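You operate a simulated robot arm through the tools that you are given. There is no shell and no other tool. Be economical: measure what you need, move in short steps, check, and stop when the job is done.

Carry out the task below with a simulated robot arm. There is one attempt and no reset: what you move stays moved.

TASK
Put the small bearing labelled "26" from the top of the red table on the bare bearing there and the small bearing labelled "62" on top of the blue carton there.
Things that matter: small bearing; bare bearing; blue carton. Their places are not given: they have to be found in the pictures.

It is judged by the outcome, as a careful person would: the job done as asked, and still so three seconds after it is handed in. It fails if anything else is knocked over, pushed out of place, dropped, spilled or broken.

THE ROBOT
A 7-joint arm with a two-finger parallel gripper, fixed in place. Base frame: the origin is at the foot of the arm, x ahead of it, y to its left, z up; the work surface is at about z = 0. Lengths are in mm, angles in degrees, forces in N, time in s.
With the tool pointing down near the work surface it reaches from about 240 to 620 mm from the base axis. Its first joint turns from -66.0 to 66.0 degrees. Payload 2.6 kg.
Tool frame: the origin (TCP) lies between the finger pads and is the grasp point; the fingertips stand 30 mm ahead of it; z points along the fingers, y is the line along which they close. The gripper opens to 94 mm. The fingers are 28 mm wide and 10 mm thick; the gripper's body (50 by 96 mm) begins 55 mm behind the TCP.
Orientation is told as [roll, pitch, yaw] about the base's x, y, z axes, in that order, counted from this pose: with the fingers straight down and closing along the base's y, the tool's x points along the base's -x, its y along +y and its z along -z.

THE INTERFACE
- The arm moves only by the tool play_rows. Its argument "moves" is one flat list of numbers, 7 for each row, row after row: the shift along the tool's x, y, z in mm, then the turn, a rotation vector about the tool's x, y, z in rad, then the opening, from 0 (shut) to 1 (fully open). In form: [x, y, z, ax, ay, az, jaw, x, y, z, ax, ay, az, jaw, ...]. A call has 1 to 10 rows; each row is the pose to reach, as a shift and turn from the pose commanded when the call began, along the tool's axes at that moment. A row lasts 0.2 s, in which the tool goes at most 50 mm and 8.6 degrees; a call with a longer step from one row to the next is refused whole, and so is a gripper value outside its range. A pose out of reach is approached as far as the arm can. The call stops where the force on the tool passes 40 N (or 10 N more than at its start, if that is more) or the arm is blocked; 0.2 s more then pass. The fingers move at their own pace (about 72 mm/s each) and stop on an object; they squeeze with about 27 N. The grip force told is the motor's: it shows also when the fingers shut on nothing. Time passes only in rows, and 0.2 s behind the last, so rows that repeat a pose let the fingers close. It gives the time, the measured TCP pose, the force on the tool (base axes), the opening and the grip force at its end, in the units of the frame above (readings bear some noise).
- Cameras (640 x 400 px; columns grow to the right, rows downward): "scene" is fixed at [43.1, 434.7, 573.1]; the picture's right is [-0.72, -0.69, 0.00], its down [-0.34, 0.35, -0.87] and it looks along [0.61, -0.63, -0.49] (base axes); focal length 339 px, centre (320, 200). "wrist" rides on the gripper at [-37, 0, -58] in the tool frame; the picture's right is [0.00, -1.00, 0.00], its down [0.97, 0.00, -0.24] and it looks along [0.24, 0.00, 0.97] (tool axes); focal length 218 px, centre (320, 200).
- grab_frame(camera): a new picture of that camera. No time passes.
- point_at(camera, pixels): for up to 12 pixels [column, row] of the newest picture of that camera ("zoom" is the newest enlarged one), the place [x, y, z] in the base frame of the surface seen there, good to about 3 mm. No time passes.
- close_up(camera, box): a new picture of the part [left, top, right, bottom] of that camera's present view, enlarged. No time passes.
- finish_job(): hands the job in; it is judged then, once.

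Work in short steps. Measure before you move; look again where a grasp or a placing could have gone wrong, and mend it. You have 60 turns and 16 pictures in all, the two below and enlarged ones among them. Open the gripper and draw the arm clear of the work before you hand the job in, unless the task says otherwise; then end with one line.

The tools are called after ">>>" as a command line: name --argument value ..., lists and objects as JSON in quotes. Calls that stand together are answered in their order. play_rows: Moves the arm, as the interface text tells. Its arguments: {"type":"object","properties":{"moves":{"type":"array"}},"required":["moves"]} The other tools are called the same way: grab_frame (camera) takes a picture; point_at (camera, pixels) gives the place of the surface under pixels of a picture; close_up (camera, box) takes an enlarged picture of a part of a camera's view; finish_job () hands the job in.

At the start:

```text
time_s: 0.0
eef_pos: [285.1, -199.0, 264.6]
ee_rot: [0.0, 0.0, 0.0]
force: [-0.5, -0.1, 0.0]
grip_width: 94.1
grip_force: 0.0
```

scene: 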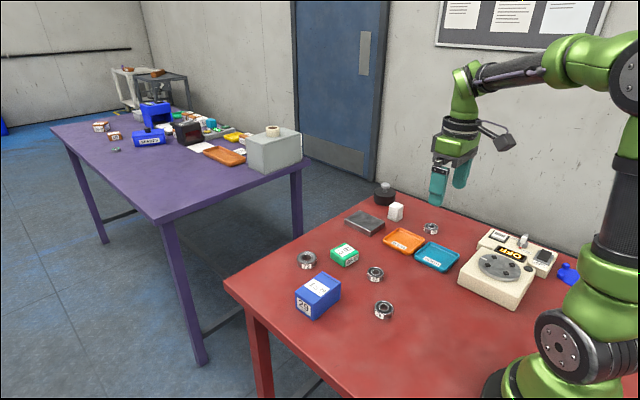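
wrist: 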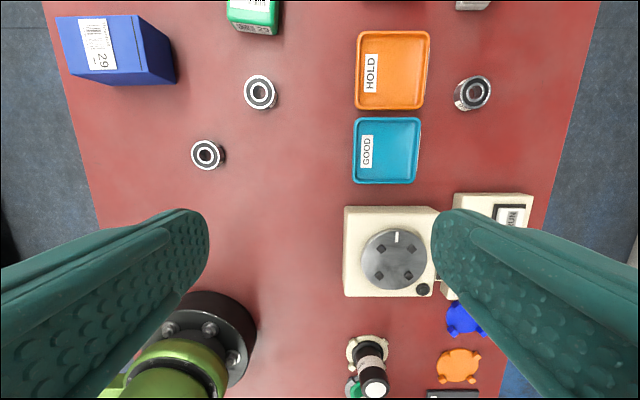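

I see four bearings in the scene, near (307,260), (375,274), (384,310) and (431,229). I'll enlarge to read their labels.

>>> close_up --camera "scene" --box '[285, 235, 415, 325]'

>>> close_up --camera "scene" --box '[340, 175, 470, 265]'

```text
4.44 times, centred on (350, 280) of scene
```

zoom: 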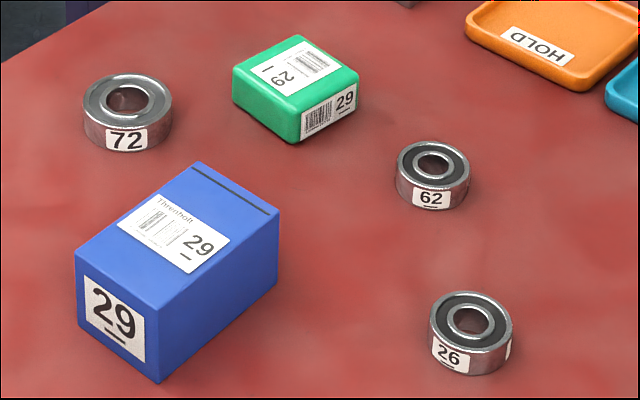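

```text
4.44 times, centred on (405, 220) of scene
```

zoom: 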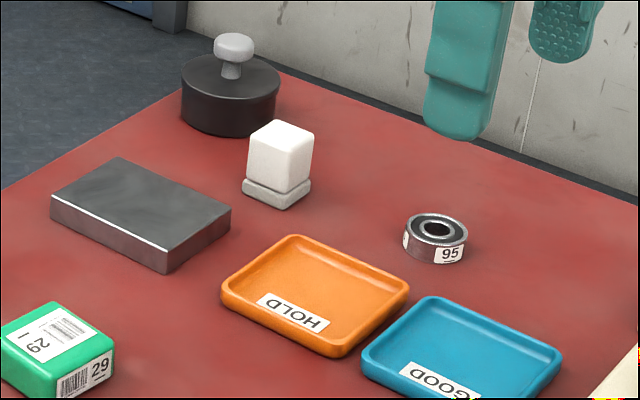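

The bare (unsealed) bearing is "72", and 26, 62 and 95 are sealed. Next I'll measure the bearings and the carton in both views.

>>> point_at --camera "scene" --pixels '[[299, 258], [315, 256], [306, 264], [307, 252.5], [378, 309], [391, 307], [369, 273], [381, 271], [320, 280], [305, 293], [330, 288], [340, 256]]'

>>> point_at --camera "wrist" --pixels '[[193, 155], [221, 155], [207, 141], [207, 168], [246, 93], [275, 93], [259, 77], [261, 109], [207, 155], [260, 93], [60, 20], [145, 70]]'

```text
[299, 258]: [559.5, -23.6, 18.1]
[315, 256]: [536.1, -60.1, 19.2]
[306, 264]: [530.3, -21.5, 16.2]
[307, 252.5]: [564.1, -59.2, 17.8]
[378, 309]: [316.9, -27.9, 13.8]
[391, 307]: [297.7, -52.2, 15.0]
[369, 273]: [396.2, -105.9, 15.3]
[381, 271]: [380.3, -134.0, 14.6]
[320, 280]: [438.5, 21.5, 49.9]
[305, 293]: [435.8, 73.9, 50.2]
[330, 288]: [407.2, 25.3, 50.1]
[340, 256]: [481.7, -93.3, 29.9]
```

```text
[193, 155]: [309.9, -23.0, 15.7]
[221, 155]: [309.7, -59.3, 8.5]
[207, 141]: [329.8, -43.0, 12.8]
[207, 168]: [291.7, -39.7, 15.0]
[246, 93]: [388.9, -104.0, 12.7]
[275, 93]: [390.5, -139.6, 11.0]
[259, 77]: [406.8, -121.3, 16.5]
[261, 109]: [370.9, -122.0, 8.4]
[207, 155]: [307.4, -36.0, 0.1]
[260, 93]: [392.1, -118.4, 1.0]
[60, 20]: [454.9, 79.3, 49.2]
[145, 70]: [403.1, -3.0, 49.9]
```

Rough positions: 62 is at (388,-120), 26 at (309,-40), 72 at (547,-41), and the carton top is at z≈50. I'll hover above 62 and refine there.

>>> play_rows --moves '[-26, 20, 28, 0, 0, 0, 1, -52, 40, 56, 0, 0, 0, 1, -78, 60, 84, 0, 0, 0, 1, -103.5, 79, 115, 0, 0, 0, 1, -103.5, 79, 115, 0, 0, 0, 1]'

>>> close_up --camera "wrist" --box '[240, 130, 400, 230]'

```text
time_s: 1.2
eef_pos: [384.8, -118.7, 150.7]
ee_rot: [0.0, 0.0, 0.0]
force: [0.0, 0.2, 0.2]
grip_width: 94.0
grip_force: 0.0
```

```text
4.00 times, centred on (320, 180) of wrist
```

zoom: 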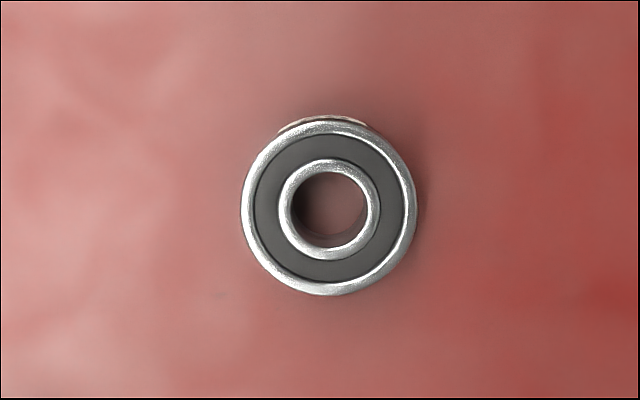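

The bearing's top ring is centred near zoom (329,208). I'll measure opposite rim points.

>>> point_at --camera "zoom" --pixels '[[247, 208], [411, 208], [329, 128], [329, 290], [270, 150], [387, 266], [387, 150], [270, 266]]'

>>> play_rows --moves '[0, 0, 0, 0, 0, 0, 1]'

```text
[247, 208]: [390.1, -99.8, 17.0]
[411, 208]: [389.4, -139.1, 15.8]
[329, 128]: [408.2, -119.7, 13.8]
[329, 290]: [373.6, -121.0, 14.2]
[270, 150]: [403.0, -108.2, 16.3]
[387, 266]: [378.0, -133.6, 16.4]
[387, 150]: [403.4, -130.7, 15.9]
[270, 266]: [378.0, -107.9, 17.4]
```

```text
time_s: 1.6
eef_pos: [382.9, -119.0, 151.6]
ee_rot: [0.0, 0.1, 0.0]
force: [0.1, 0.8, 0.3]
grip_width: 94.3
grip_force: 0.0
```

The 62 bearing centre is (390.5,-120.3), OD about 39, height about 16. I'll correct by about +7 in x and descend to z≈35, so the fingertips sit around 5 mm above the table.

>>> play_rows --moves '[-7, -1.2, 30, 0, 0, 0, 1, -7, -1.2, 65, 0, 0, 0, 1, -7, -1.2, 95, 0, 0, 0, 1, -7, -1.2, 110, 0, 0, 0, 1, -7, -1.2, 110, 0, 0, 0, 1]'

```text
time_s: 2.8
eef_pos: [394.9, -119.3, 38.3]
ee_rot: [0.0, 0.0, 0.0]
force: [0.1, 0.1, -0.8]
grip_width: 93.9
grip_force: 0.0
```

TCP reads (394.9,-119.3,38.3). I'll go down another 3.5 mm and read the pose again before closing.

>>> play_rows --moves '[2, 0, 3.5, 0, 0, 0, 1, 2, 0, 3.5, 0, 0, 0, 1]'

```text
time_s: 3.4
eef_pos: [394.6, -121.6, 36.6]
ee_rot: [0.0, 0.0, 0.1]
force: [0.3, 1.3, -0.5]
grip_width: 94.3
grip_force: 0.1
```

>>> play_rows --moves '[3, 0, 1.5, 0, 0, 0, 1, 3, 0, 1.5, 0, 0, 0, 0.3, 3, 0, 1.5, 0, 0, 0, 0.3, 3, 0, 1.5, 0, 0, 0, 0.3, 3, 0, 1.5, 0, 0, 0, 0, 3, 0, 1.5, 0, 0, 0, 0, 3, 0, 1.5, 0, 0, 0, 0]'

```text
time_s: 5.0
eef_pos: [391.4, -120.6, 34.9]
ee_rot: [0.0, -0.1, 0.0]
force: [0.5, -0.2, 0.1]
grip_width: 38.3
grip_force: 26.7
```

I have 62 gripped at width 38.3. I'll lift, then look at the carton from above.

>>> play_rows --moves '[0, 0, 20, 0, 0, 0, 0]'

```text
time_s: 5.3
eef_pos: [393.6, -121.6, 29.7]
ee_rot: [0.1, -0.3, -0.2]
force: [-1.4, 1.5, 7.4]
grip_width: 38.3
grip_force: 27.1
stopped in row 1: the force on the tool passed its limit (the readings are from after the stop); the commanded pose is now the measured one
```

I used the wrong sign and moved down 5 mm until the table contact stopped it. The bearing is still gripped. Now lifting with negative z.

>>> play_rows --moves '[0, 0, -20, 0, 0, 0, 0, 0, 0, -60, 0, 0, 0, 0, 0, 0, -100, 0, 0, 0, 0, 0, 0, -130, 0, 0, 0, 0, 0, 0, -130, 0, 0, 0, 0]'

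>>> grab_frame --camera "wrist"

>>> close_up --camera "scene" --box '[270, 200, 430, 300]'

```text
time_s: 6.5
eef_pos: [392.5, -124.1, 160.1]
ee_rot: [0.0, -0.3, -0.2]
force: [-0.3, -0.4, -0.9]
grip_width: 38.1
grip_force: 27.1
```

```text
10 pictures are left
```

wrist: 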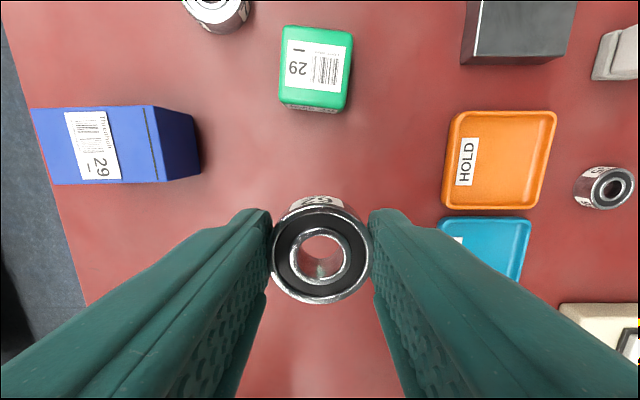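

```text
4.00 times, centred on (350, 250) of scene
```

zoom: 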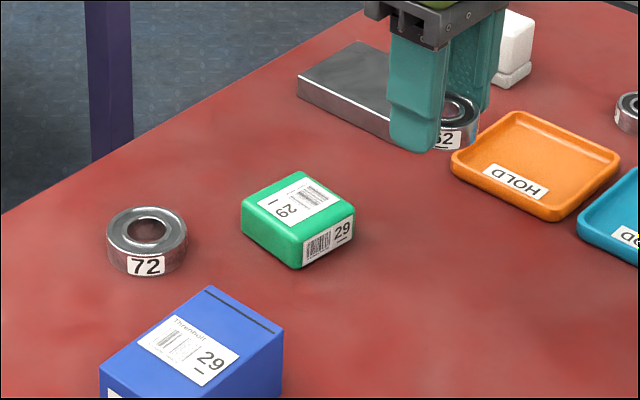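

The held bearing is level between the pads. Now I'll measure the carton's top corners and the 72 and green-carton positions.

>>> point_at --camera "wrist" --pixels '[[36, 112], [148, 110], [157, 178], [56, 182], [100, 146], [284, 30], [348, 35], [344, 104], [320, 201]]'

>>> point_at --camera "zoom" --pixels '[[112, 232], [181, 228], [146, 250], [148, 210], [130, 213], [165, 247], [165, 213], [128, 248], [460, 132], [455, 97]]'

```text
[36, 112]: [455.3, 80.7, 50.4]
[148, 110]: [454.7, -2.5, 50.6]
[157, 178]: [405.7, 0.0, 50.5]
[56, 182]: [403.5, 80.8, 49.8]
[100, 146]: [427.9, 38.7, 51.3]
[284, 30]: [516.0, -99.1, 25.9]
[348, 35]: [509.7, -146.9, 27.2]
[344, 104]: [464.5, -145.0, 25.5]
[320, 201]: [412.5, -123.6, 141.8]
```

```text
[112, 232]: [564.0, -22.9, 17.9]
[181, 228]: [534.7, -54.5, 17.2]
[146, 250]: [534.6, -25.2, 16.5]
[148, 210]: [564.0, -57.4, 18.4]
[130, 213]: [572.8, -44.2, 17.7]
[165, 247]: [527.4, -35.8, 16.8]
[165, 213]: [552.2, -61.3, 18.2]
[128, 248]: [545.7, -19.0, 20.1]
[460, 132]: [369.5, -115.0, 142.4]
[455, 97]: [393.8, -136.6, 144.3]
```

Carton top spans x 402–457, y -3–82, z≈50.4, with its centre at (430,39). Bare bearing 72 is centred at (549.4,-40), OD about 46, top z≈18. Moving over the carton centre.

>>> play_rows --moves '[-10, 41, 0, 0, 0, 0, 0, -20, 82, 0, 0, 0, 0, 0, -30, 122, 0, 0, 0, 0, 0, -37, 162, 0, 0, 0, 0, 0, -37, 162, 0, 0, 0, 0, 0]'

>>> play_rows --moves '[0, 0, 20, 0, 0, 0, 0, 0, 0, 45, 0, 0, 0, 0, 0, 0, 65, 0, 0, 0, 0, 0, 0, 65, 0, 0, 0, 0]'

```text
time_s: 7.8
eef_pos: [426.1, 39.8, 161.4]
ee_rot: [0.0, -0.3, -0.1]
force: [-1.0, -0.6, 0.2]
grip_width: 38.4
grip_force: 27.5
```

```text
time_s: 8.8
eef_pos: [427.7, 39.3, 94.0]
ee_rot: [0.0, -0.3, -0.1]
force: [0.1, 0.1, -0.7]
grip_width: 38.4
grip_force: 27.2
```

Centred at (427.7,39.3,94). I'll lower in small steps and watch the force.

>>> play_rows --moves '[-1.5, 0, 4, 0, 0, 0, 0, -1.5, 0, 8, 0, 0, 0, 0, -1.5, 0, 8, 0, 0, 0, 0]'

>>> play_rows --moves '[0, 0, 1, 0, 0, 0, 0, 0, 0, 2, 0, 0, 0, 0]'

>>> close_up --camera "scene" --box '[270, 240, 366, 300]'

```text
time_s: 9.6
eef_pos: [430.8, 41.0, 86.7]
ee_rot: [0.0, -0.3, 0.0]
force: [0.0, -0.6, -0.7]
grip_width: 38.6
grip_force: 26.9
```

```text
time_s: 10.2
eef_pos: [431.3, 40.1, 85.1]
ee_rot: [0.0, -0.3, 0.0]
force: [-0.6, 0.2, -0.6]
grip_width: 38.3
grip_force: 27.1
```

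```text
6.67 times, centred on (318, 270) of scene
```

zoom: 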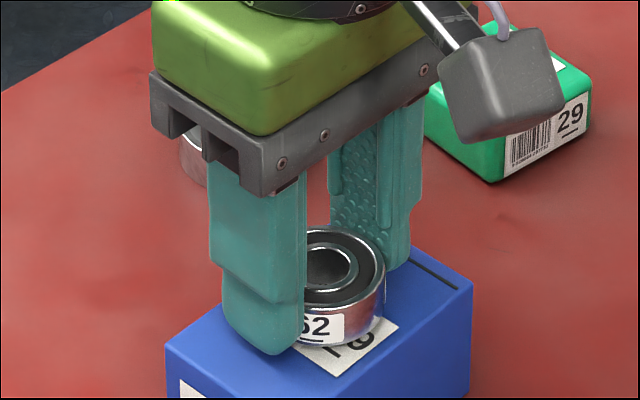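

There is still a small gap. I'll go down by millimetres until force shows.

>>> play_rows --moves '[0, 0, 1, 0, 0, 0, 0, 0, 0, 2, 0, 0, 0, 0]'

>>> play_rows --moves '[0, 0, 1, 0, 0, 0, 0]'

```text
time_s: 10.8
eef_pos: [432.1, 40.4, 83.6]
ee_rot: [0.0, -0.3, -0.2]
force: [0.2, -0.7, -1.3]
grip_width: 38.3
grip_force: 27.0
```

```text
time_s: 11.2
eef_pos: [432.0, 40.0, 82.2]
ee_rot: [0.0, -0.4, -0.2]
force: [0.2, -0.5, -1.0]
grip_width: 38.5
grip_force: 27.1
```

>>> play_rows --moves '[0, 0, 1, 0, 0, 0, 0]'

>>> play_rows --moves '[0, 0, 0.7, 0, 0, 0, 0]'

```text
time_s: 11.6
eef_pos: [433.0, 39.7, 81.0]
ee_rot: [-0.1, -0.3, -0.1]
force: [-0.1, 0.8, 0.0]
grip_width: 38.1
grip_force: 27.1
```

```text
time_s: 11.9
eef_pos: [433.6, 40.6, 80.7]
ee_rot: [0.0, -0.1, 0.0]
force: [0.3, 0.5, -1.4]
grip_width: 38.2
grip_force: 27.5
```

Now within about 0.5 mm of contact. I'll do a final 0.5 mm and open gently.

>>> play_rows --moves '[0, 0, 0.5, 0, 0, 0, 0, 0, 0, 0.5, 0, 0, 0, 0.42, 0, 0, 0.5, 0, 0, 0, 0.5, 0, 0, 0.5, 0, 0, 0, 0.58, 0, 0, 0.5, 0, 0, 0, 0.6]'

>>> play_rows --moves '[0, 0, -15, 0, 0, 0, 0.6, 0, 0, -50, 0, 0, 0, 0.7, 0, 0, -90, 0, 0, 0, 1, 0, 0, -90, 0, 0, 0, 1]'

```text
time_s: 13.2
eef_pos: [434.2, 39.7, 79.7]
ee_rot: [0.0, -0.4, -0.1]
force: [-0.5, 5.1, 7.9]
grip_width: 54.5
grip_force: 0.0
```

```text
time_s: 14.2
eef_pos: [432.0, 40.0, 172.4]
ee_rot: [0.0, -0.4, -0.2]
force: [0.5, -0.4, 0.3]
grip_width: 93.9
grip_force: 0.1
```

Released and clear. Now moving above 26, near (309,-40).

>>> play_rows --moves '[31, -20, 0, 0, 0, 0, 1, 62, -40, 0, 0, 0, 0, 1, 93, -60, 10, 0, 0, 0, 1, 122, -80, 20, 0, 0, 0, 1, 122, -80, 20, 0, 0, 0, 1, 122, -80, 20, 0, 0, 0, 1]'

>>> grab_frame --camera "scene"

>>> close_up --camera "wrist" --box '[240, 130, 400, 230]'

```text
time_s: 15.6
eef_pos: [308.6, -41.5, 151.6]
ee_rot: [0.1, -0.4, -0.1]
force: [0.5, 0.3, -0.6]
grip_width: 93.6
grip_force: 0.1
```

```text
7 pictures are left
```

scene: 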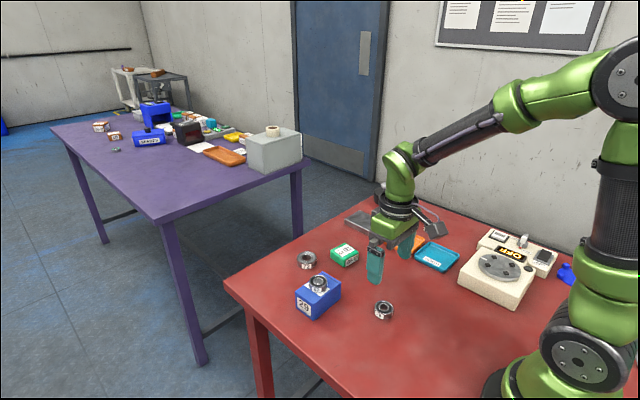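

```text
4.00 times, centred on (320, 180) of wrist
```

zoom: 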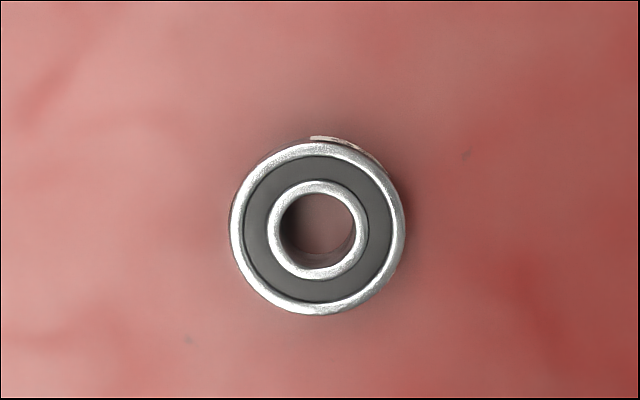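

62 sits in the middle of the carton top. Measuring 26, whose ring is centred near zoom (317,229).

>>> point_at --camera "zoom" --pixels '[[235, 229], [399, 229], [317, 149], [317, 309], [260, 172], [374, 286], [374, 172], [260, 286]]'

>>> play_rows --moves '[0, 0, 0, 0, 0, 0, 1]'

```text
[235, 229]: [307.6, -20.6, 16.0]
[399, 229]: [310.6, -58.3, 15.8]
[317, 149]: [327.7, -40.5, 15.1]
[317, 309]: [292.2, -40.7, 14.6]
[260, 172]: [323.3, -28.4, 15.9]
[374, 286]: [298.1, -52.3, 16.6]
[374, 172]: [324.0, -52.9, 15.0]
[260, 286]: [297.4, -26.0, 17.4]
```

```text
time_s: 15.9
eef_pos: [308.4, -39.8, 151.4]
ee_rot: [-0.1, -0.3, -0.1]
force: [0.8, 0.5, 0.0]
grip_width: 93.9
grip_force: 0.1
```

26's centre is (310,-40), almost under the TCP. I'll descend to z≈36.

>>> play_rows --moves '[-1.5, 0, 35, 0, 0, 0, 1, -1.5, 0, 70, 0, 0, 0, 1, -1.5, 0, 100, 0, 0, 0, 1, -1.5, 0, 114, 0, 0, 0, 1, -1.5, 0, 114, 0, 0, 0, 1, -1.5, 0, 114, 0, 0, 0, 1]'

```text
time_s: 17.4
eef_pos: [310.7, -41.3, 36.3]
ee_rot: [0.1, -0.3, -0.1]
force: [-0.4, -0.2, -0.8]
grip_width: 94.1
grip_force: 0.0
```

Well placed at (310.7,-41.3,36.3), so I'm closing.

>>> play_rows --moves '[0, 0, 0, 0, 0, 0, 0.3, 0, 0, 0, 0, 0, 0, 0.3, 0, 0, 0, 0, 0, 0, 0.3, 0, 0, 0, 0, 0, 0, 0, 0, 0, 0, 0, 0, 0, 0, 0, 0, 0, 0, 0, 0, 0]'

>>> play_rows --moves '[0, 0, -20, 0, 0, 0, 0, 0, 0, -60, 0, 0, 0, 0, 0, 0, -100, 0, 0, 0, 0, 0, 0, -124, 0, 0, 0, 0, 0, 0, -124, 0, 0, 0, 0, 0, 0, -124, 0, 0, 0, 0]'

```text
time_s: 18.8
eef_pos: [311.9, -38.7, 37.2]
ee_rot: [0.1, -0.3, -0.2]
force: [-1.3, -0.3, 0.5]
grip_width: 38.2
grip_force: 27.1
```

```text
time_s: 20.1
eef_pos: [311.8, -38.5, 159.7]
ee_rot: [0.1, -0.2, -0.1]
force: [0.3, 0.5, -0.8]
grip_width: 38.1
grip_force: 27.0
```

26 is lifted. Moving to above the bare bearing at (549.4,-40).

>>> play_rows --moves '[-40, 0, 0, 0, 0, 0, 0, -80, 0, 0, 0, 0, 0, 0, -120, 0, 0, 0, 0, 0, 0, -160, -1, 0, 0, 0, 0, 0, -200, -1, 0, 0, 0, 0, 0, -238, -1, 0, 0, 0, 0, 0, -238, -1, 0, 0, 0, 0, 0, -238, -1, 0, 0, 0, 0, 0]'

>>> play_rows --moves '[0, 0, 20, 0, 0, 0, 0, 0, 0, 50, 0, 0, 0, 0, 0, 0, 80, 0, 0, 0, 0, 0, 0, 80, 0, 0, 0, 0, 0, 0, 80, 0, 0, 0, 0]'

>>> grab_frame --camera "wrist"

>>> close_up --camera "scene" --box '[262, 220, 358, 280]'

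```text
time_s: 21.9
eef_pos: [549.4, -44.5, 160.0]
ee_rot: [0.0, -0.2, -0.1]
force: [0.0, 0.0, -2.0]
grip_width: 38.7
grip_force: 26.6
```

```text
time_s: 23.1
eef_pos: [549.2, -41.6, 79.3]
ee_rot: [0.1, -0.3, -0.2]
force: [0.4, -0.4, -0.9]
grip_width: 38.4
grip_force: 27.3
```

```text
5 pictures are left
```

wrist: 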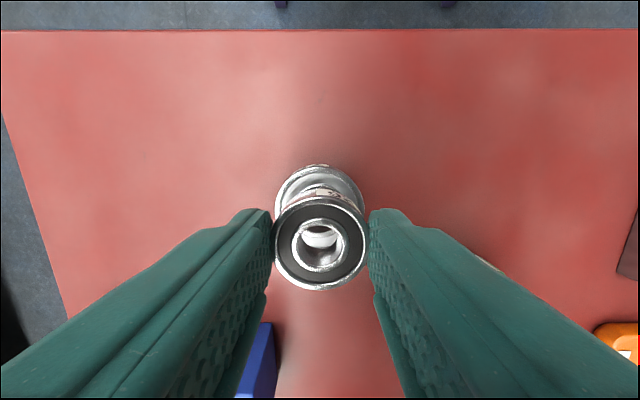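

```text
6.67 times, centred on (310, 250) of scene
```

zoom: 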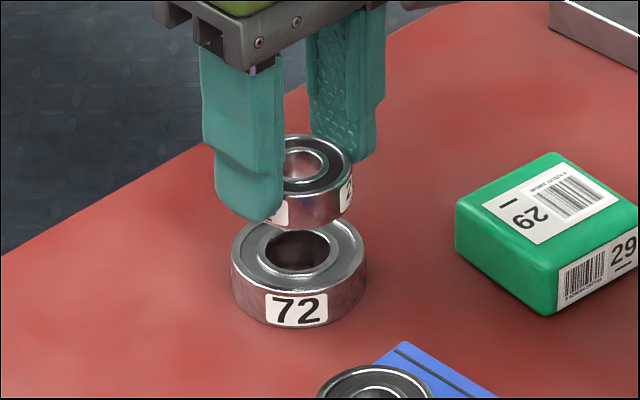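

Alignment looks close. I'll verify both centres with rim points.

>>> point_at --camera "zoom" --pixels '[[238, 255], [359, 250], [297, 286], [340, 230], [256, 279], [341, 276], [346, 150], [345, 180], [305, 193], [310, 137]]'

>>> point_at --camera "wrist" --pixels '[[319, 170], [283, 193], [355, 193], [278, 243], [363, 243], [320, 284], [320, 208]]'

```text
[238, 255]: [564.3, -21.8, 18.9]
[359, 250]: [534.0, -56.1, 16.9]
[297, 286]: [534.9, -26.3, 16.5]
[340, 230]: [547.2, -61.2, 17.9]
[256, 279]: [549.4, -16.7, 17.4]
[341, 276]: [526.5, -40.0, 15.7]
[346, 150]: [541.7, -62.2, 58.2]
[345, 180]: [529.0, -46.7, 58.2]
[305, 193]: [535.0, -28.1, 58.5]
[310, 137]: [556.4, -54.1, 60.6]
```

```text
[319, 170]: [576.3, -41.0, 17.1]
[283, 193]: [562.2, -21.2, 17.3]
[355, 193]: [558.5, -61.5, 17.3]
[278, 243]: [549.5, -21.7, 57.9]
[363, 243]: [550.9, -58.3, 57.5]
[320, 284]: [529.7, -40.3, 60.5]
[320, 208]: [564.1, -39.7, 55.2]
```

Held 26 is at about (548.5,-40) and 72 at about (550,-40.3), with a vertical gap of about 25 mm. I'll shift +1.5 in x and lower 20 mm.

>>> play_rows --moves '[-1.5, 0, 8, 0, 0, 0, 0, -1.5, 0, 16, 0, 0, 0, 0, -1.5, 0, 20, 0, 0, 0, 0, -1.5, 0, 20, 0, 0, 0, 0]'

>>> play_rows --moves '[0, 0, 1, 0, 0, 0, 0, 0, 0, 2, 0, 0, 0, 0, 0, 0, 2, 0, 0, 0, 0]'

>>> play_rows --moves '[0, 0, 1, 0, 0, 0, 0, 0, 0, 1, 0, 0, 0, 0]'

```text
time_s: 24.1
eef_pos: [552.3, -41.1, 60.2]
ee_rot: [0.0, -0.3, -0.1]
force: [0.4, 0.2, -0.8]
grip_width: 38.1
grip_force: 27.1
```

```text
time_s: 24.9
eef_pos: [551.4, -40.7, 57.7]
ee_rot: [0.0, -0.2, -0.1]
force: [0.0, 0.5, -0.9]
grip_width: 38.4
grip_force: 27.2
```

```text
time_s: 25.6
eef_pos: [552.6, -41.2, 57.5]
ee_rot: [0.0, -0.4, -0.1]
force: [-0.1, -0.4, -0.4]
grip_width: 38.2
grip_force: 27.1
```

>>> close_up --camera "scene" --box '[278, 235, 342, 275]'

>>> play_rows --moves '[0, 0, 0, 0, 0, 0, 0]'

```text
10.00 times, centred on (310, 255) of scene
```

zoom: 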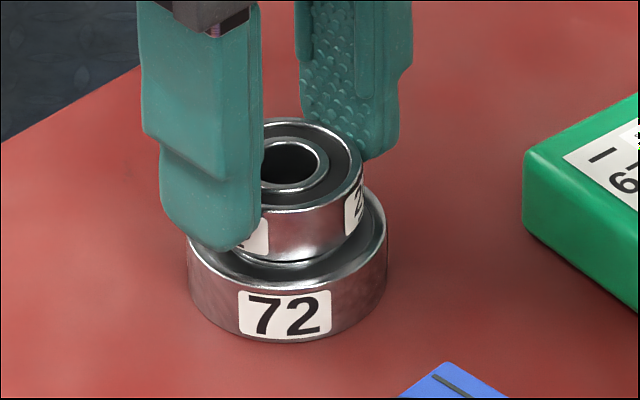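

```text
time_s: 25.9
eef_pos: [550.4, -41.1, 57.2]
ee_rot: [0.0, -0.4, 0.0]
force: [-0.7, -0.5, -1.5]
grip_width: 38.5
grip_force: 27.1
```

Columns are centred (72 spans 188–388, 26's bore is at about 289). I'll check the depth alignment.

>>> point_at --camera "zoom" --pixels '[[310, 206], [350, 190], [362, 160], [330, 127], [300, 119], [378, 240], [345, 268], [300, 282], [240, 275], [205, 255], [382, 220]]'

```text
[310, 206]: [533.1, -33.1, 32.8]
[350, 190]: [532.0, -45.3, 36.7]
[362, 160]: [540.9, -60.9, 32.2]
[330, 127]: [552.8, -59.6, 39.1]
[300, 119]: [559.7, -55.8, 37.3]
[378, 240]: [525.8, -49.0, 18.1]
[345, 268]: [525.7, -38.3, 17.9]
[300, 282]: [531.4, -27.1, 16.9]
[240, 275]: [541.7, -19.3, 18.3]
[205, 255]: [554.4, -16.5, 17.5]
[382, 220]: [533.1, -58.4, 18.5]
```

They are concentric within about 1–2 mm, with 26's bottom some 2–3 mm above. I'll continue down in small steps.

>>> play_rows --moves '[0, 0, 1, 0, 0, 0, 0, 0, 0, 1, 0, 0, 0, 0]'

>>> play_rows --moves '[0, 0, 0.7, 0, 0, 0, 0, 0, 0, 0.7, 0, 0, 0, 0]'

```text
time_s: 26.6
eef_pos: [551.1, -41.7, 56.8]
ee_rot: [0.0, -0.3, -0.1]
force: [0.0, -0.6, 0.1]
grip_width: 38.2
grip_force: 27.3
```

```text
time_s: 27.1
eef_pos: [552.0, -40.9, 55.7]
ee_rot: [0.0, -0.3, -0.1]
force: [-0.3, -0.6, -0.8]
grip_width: 38.5
grip_force: 26.8
```

>>> play_rows --moves '[0, 0, 0.7, 0, 0, 0, 0, 0, 0, 0.7, 0, 0, 0, 0]'

>>> play_rows --moves '[0, 0, 0.5, 0, 0, 0, 0, 0, 0, 0.5, 0, 0, 0, 0]'

```text
time_s: 27.8
eef_pos: [550.8, -41.0, 55.3]
ee_rot: [0.0, -0.3, 0.0]
force: [0.1, 0.4, -0.9]
grip_width: 38.5
grip_force: 27.1
```

```text
time_s: 28.4
eef_pos: [551.6, -40.6, 56.0]
ee_rot: [0.1, -0.3, -0.1]
force: [-0.8, 0.5, -0.9]
grip_width: 38.5
grip_force: 26.9
```

>>> play_rows --moves '[0, 0, 0.7, 0, 0, 0, 0, 0, 0, 0.7, 0, 0, 0, 0]'

>>> play_rows --moves '[0, 0, 0.7, 0, 0, 0, 0, 0, 0, 0.7, 0, 0, 0, 0]'

>>> close_up --camera "scene" --box '[278, 235, 342, 275]'

```text
time_s: 28.9
eef_pos: [550.2, -41.3, 53.5]
ee_rot: [0.0, -0.3, -0.1]
force: [-0.1, 1.1, 0.0]
grip_width: 38.3
grip_force: 27.3
```

```text
time_s: 29.6
eef_pos: [551.8, -40.5, 54.6]
ee_rot: [0.0, -0.3, -0.1]
force: [-1.3, -0.1, 2.3]
grip_width: 38.5
grip_force: 27.3
```

```text
10.00 times, centred on (310, 255) of scene
```

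zoom: 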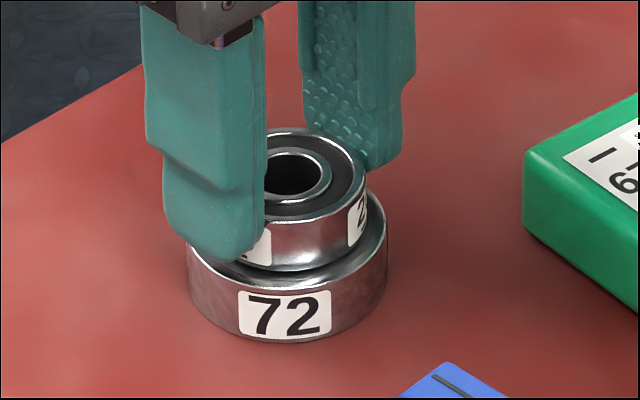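

Force is up to 2.3 N and the picture shows 26 seated on 72. I'll open gently and rise.

>>> play_rows --moves '[0, 0, 0, 0, 0, 0, 0.42, 0, 0, 0, 0, 0, 0, 0.48, 0, 0, 0, 0, 0, 0, 0.55, 0, 0, 0, 0, 0, 0, 0.58]'

>>> play_rows --moves '[0, 0, -15, 0, 0, 0, 0.58, 0, 0, -50, 0, 0, 0, 0.6, 0, 0, -90, 0, 0, 0, 0.7, 40, 0, -110, 0, 0, 0, 1, 85, 0, -115, 0, 0, 0, 1, 130, 0, -120, 0, 0, 0, 1, 130, 0, -120, 0, 0, 0, 1]'

>>> close_up --camera "scene" --box '[270, 230, 366, 290]'

```text
time_s: 30.6
eef_pos: [550.5, -39.9, 53.6]
ee_rot: [-0.1, -0.4, 0.0]
force: [0.2, 0.0, 0.5]
grip_width: 54.7
grip_force: 0.0
```

```text
time_s: 32.1
eef_pos: [419.9, -41.3, 169.4]
ee_rot: [0.0, -0.4, 0.0]
force: [0.5, 0.0, -0.4]
grip_width: 94.2
grip_force: 0.1
```

```text
6.67 times, centred on (318, 260) of scene
```

zoom: 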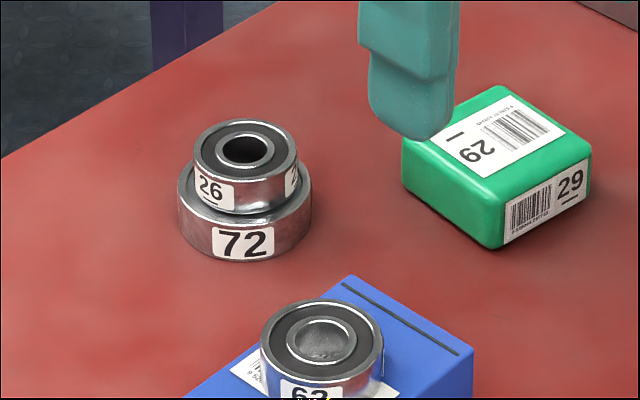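

Both bearings are in place and stable, and the gripper is open and clear. Handing in.

>>> finish_job

```text
The job is handed in.
```

Bearing 26 is on the bare bearing (the unsealed one labelled 72) and bearing 62 is on top of the blue carton; the job is handed in with the gripper open and clear. While holding 62 I once moved down instead of up and pressed it about 5 mm toward the table, but the arm stopped on contact and nothing else was disturbed.
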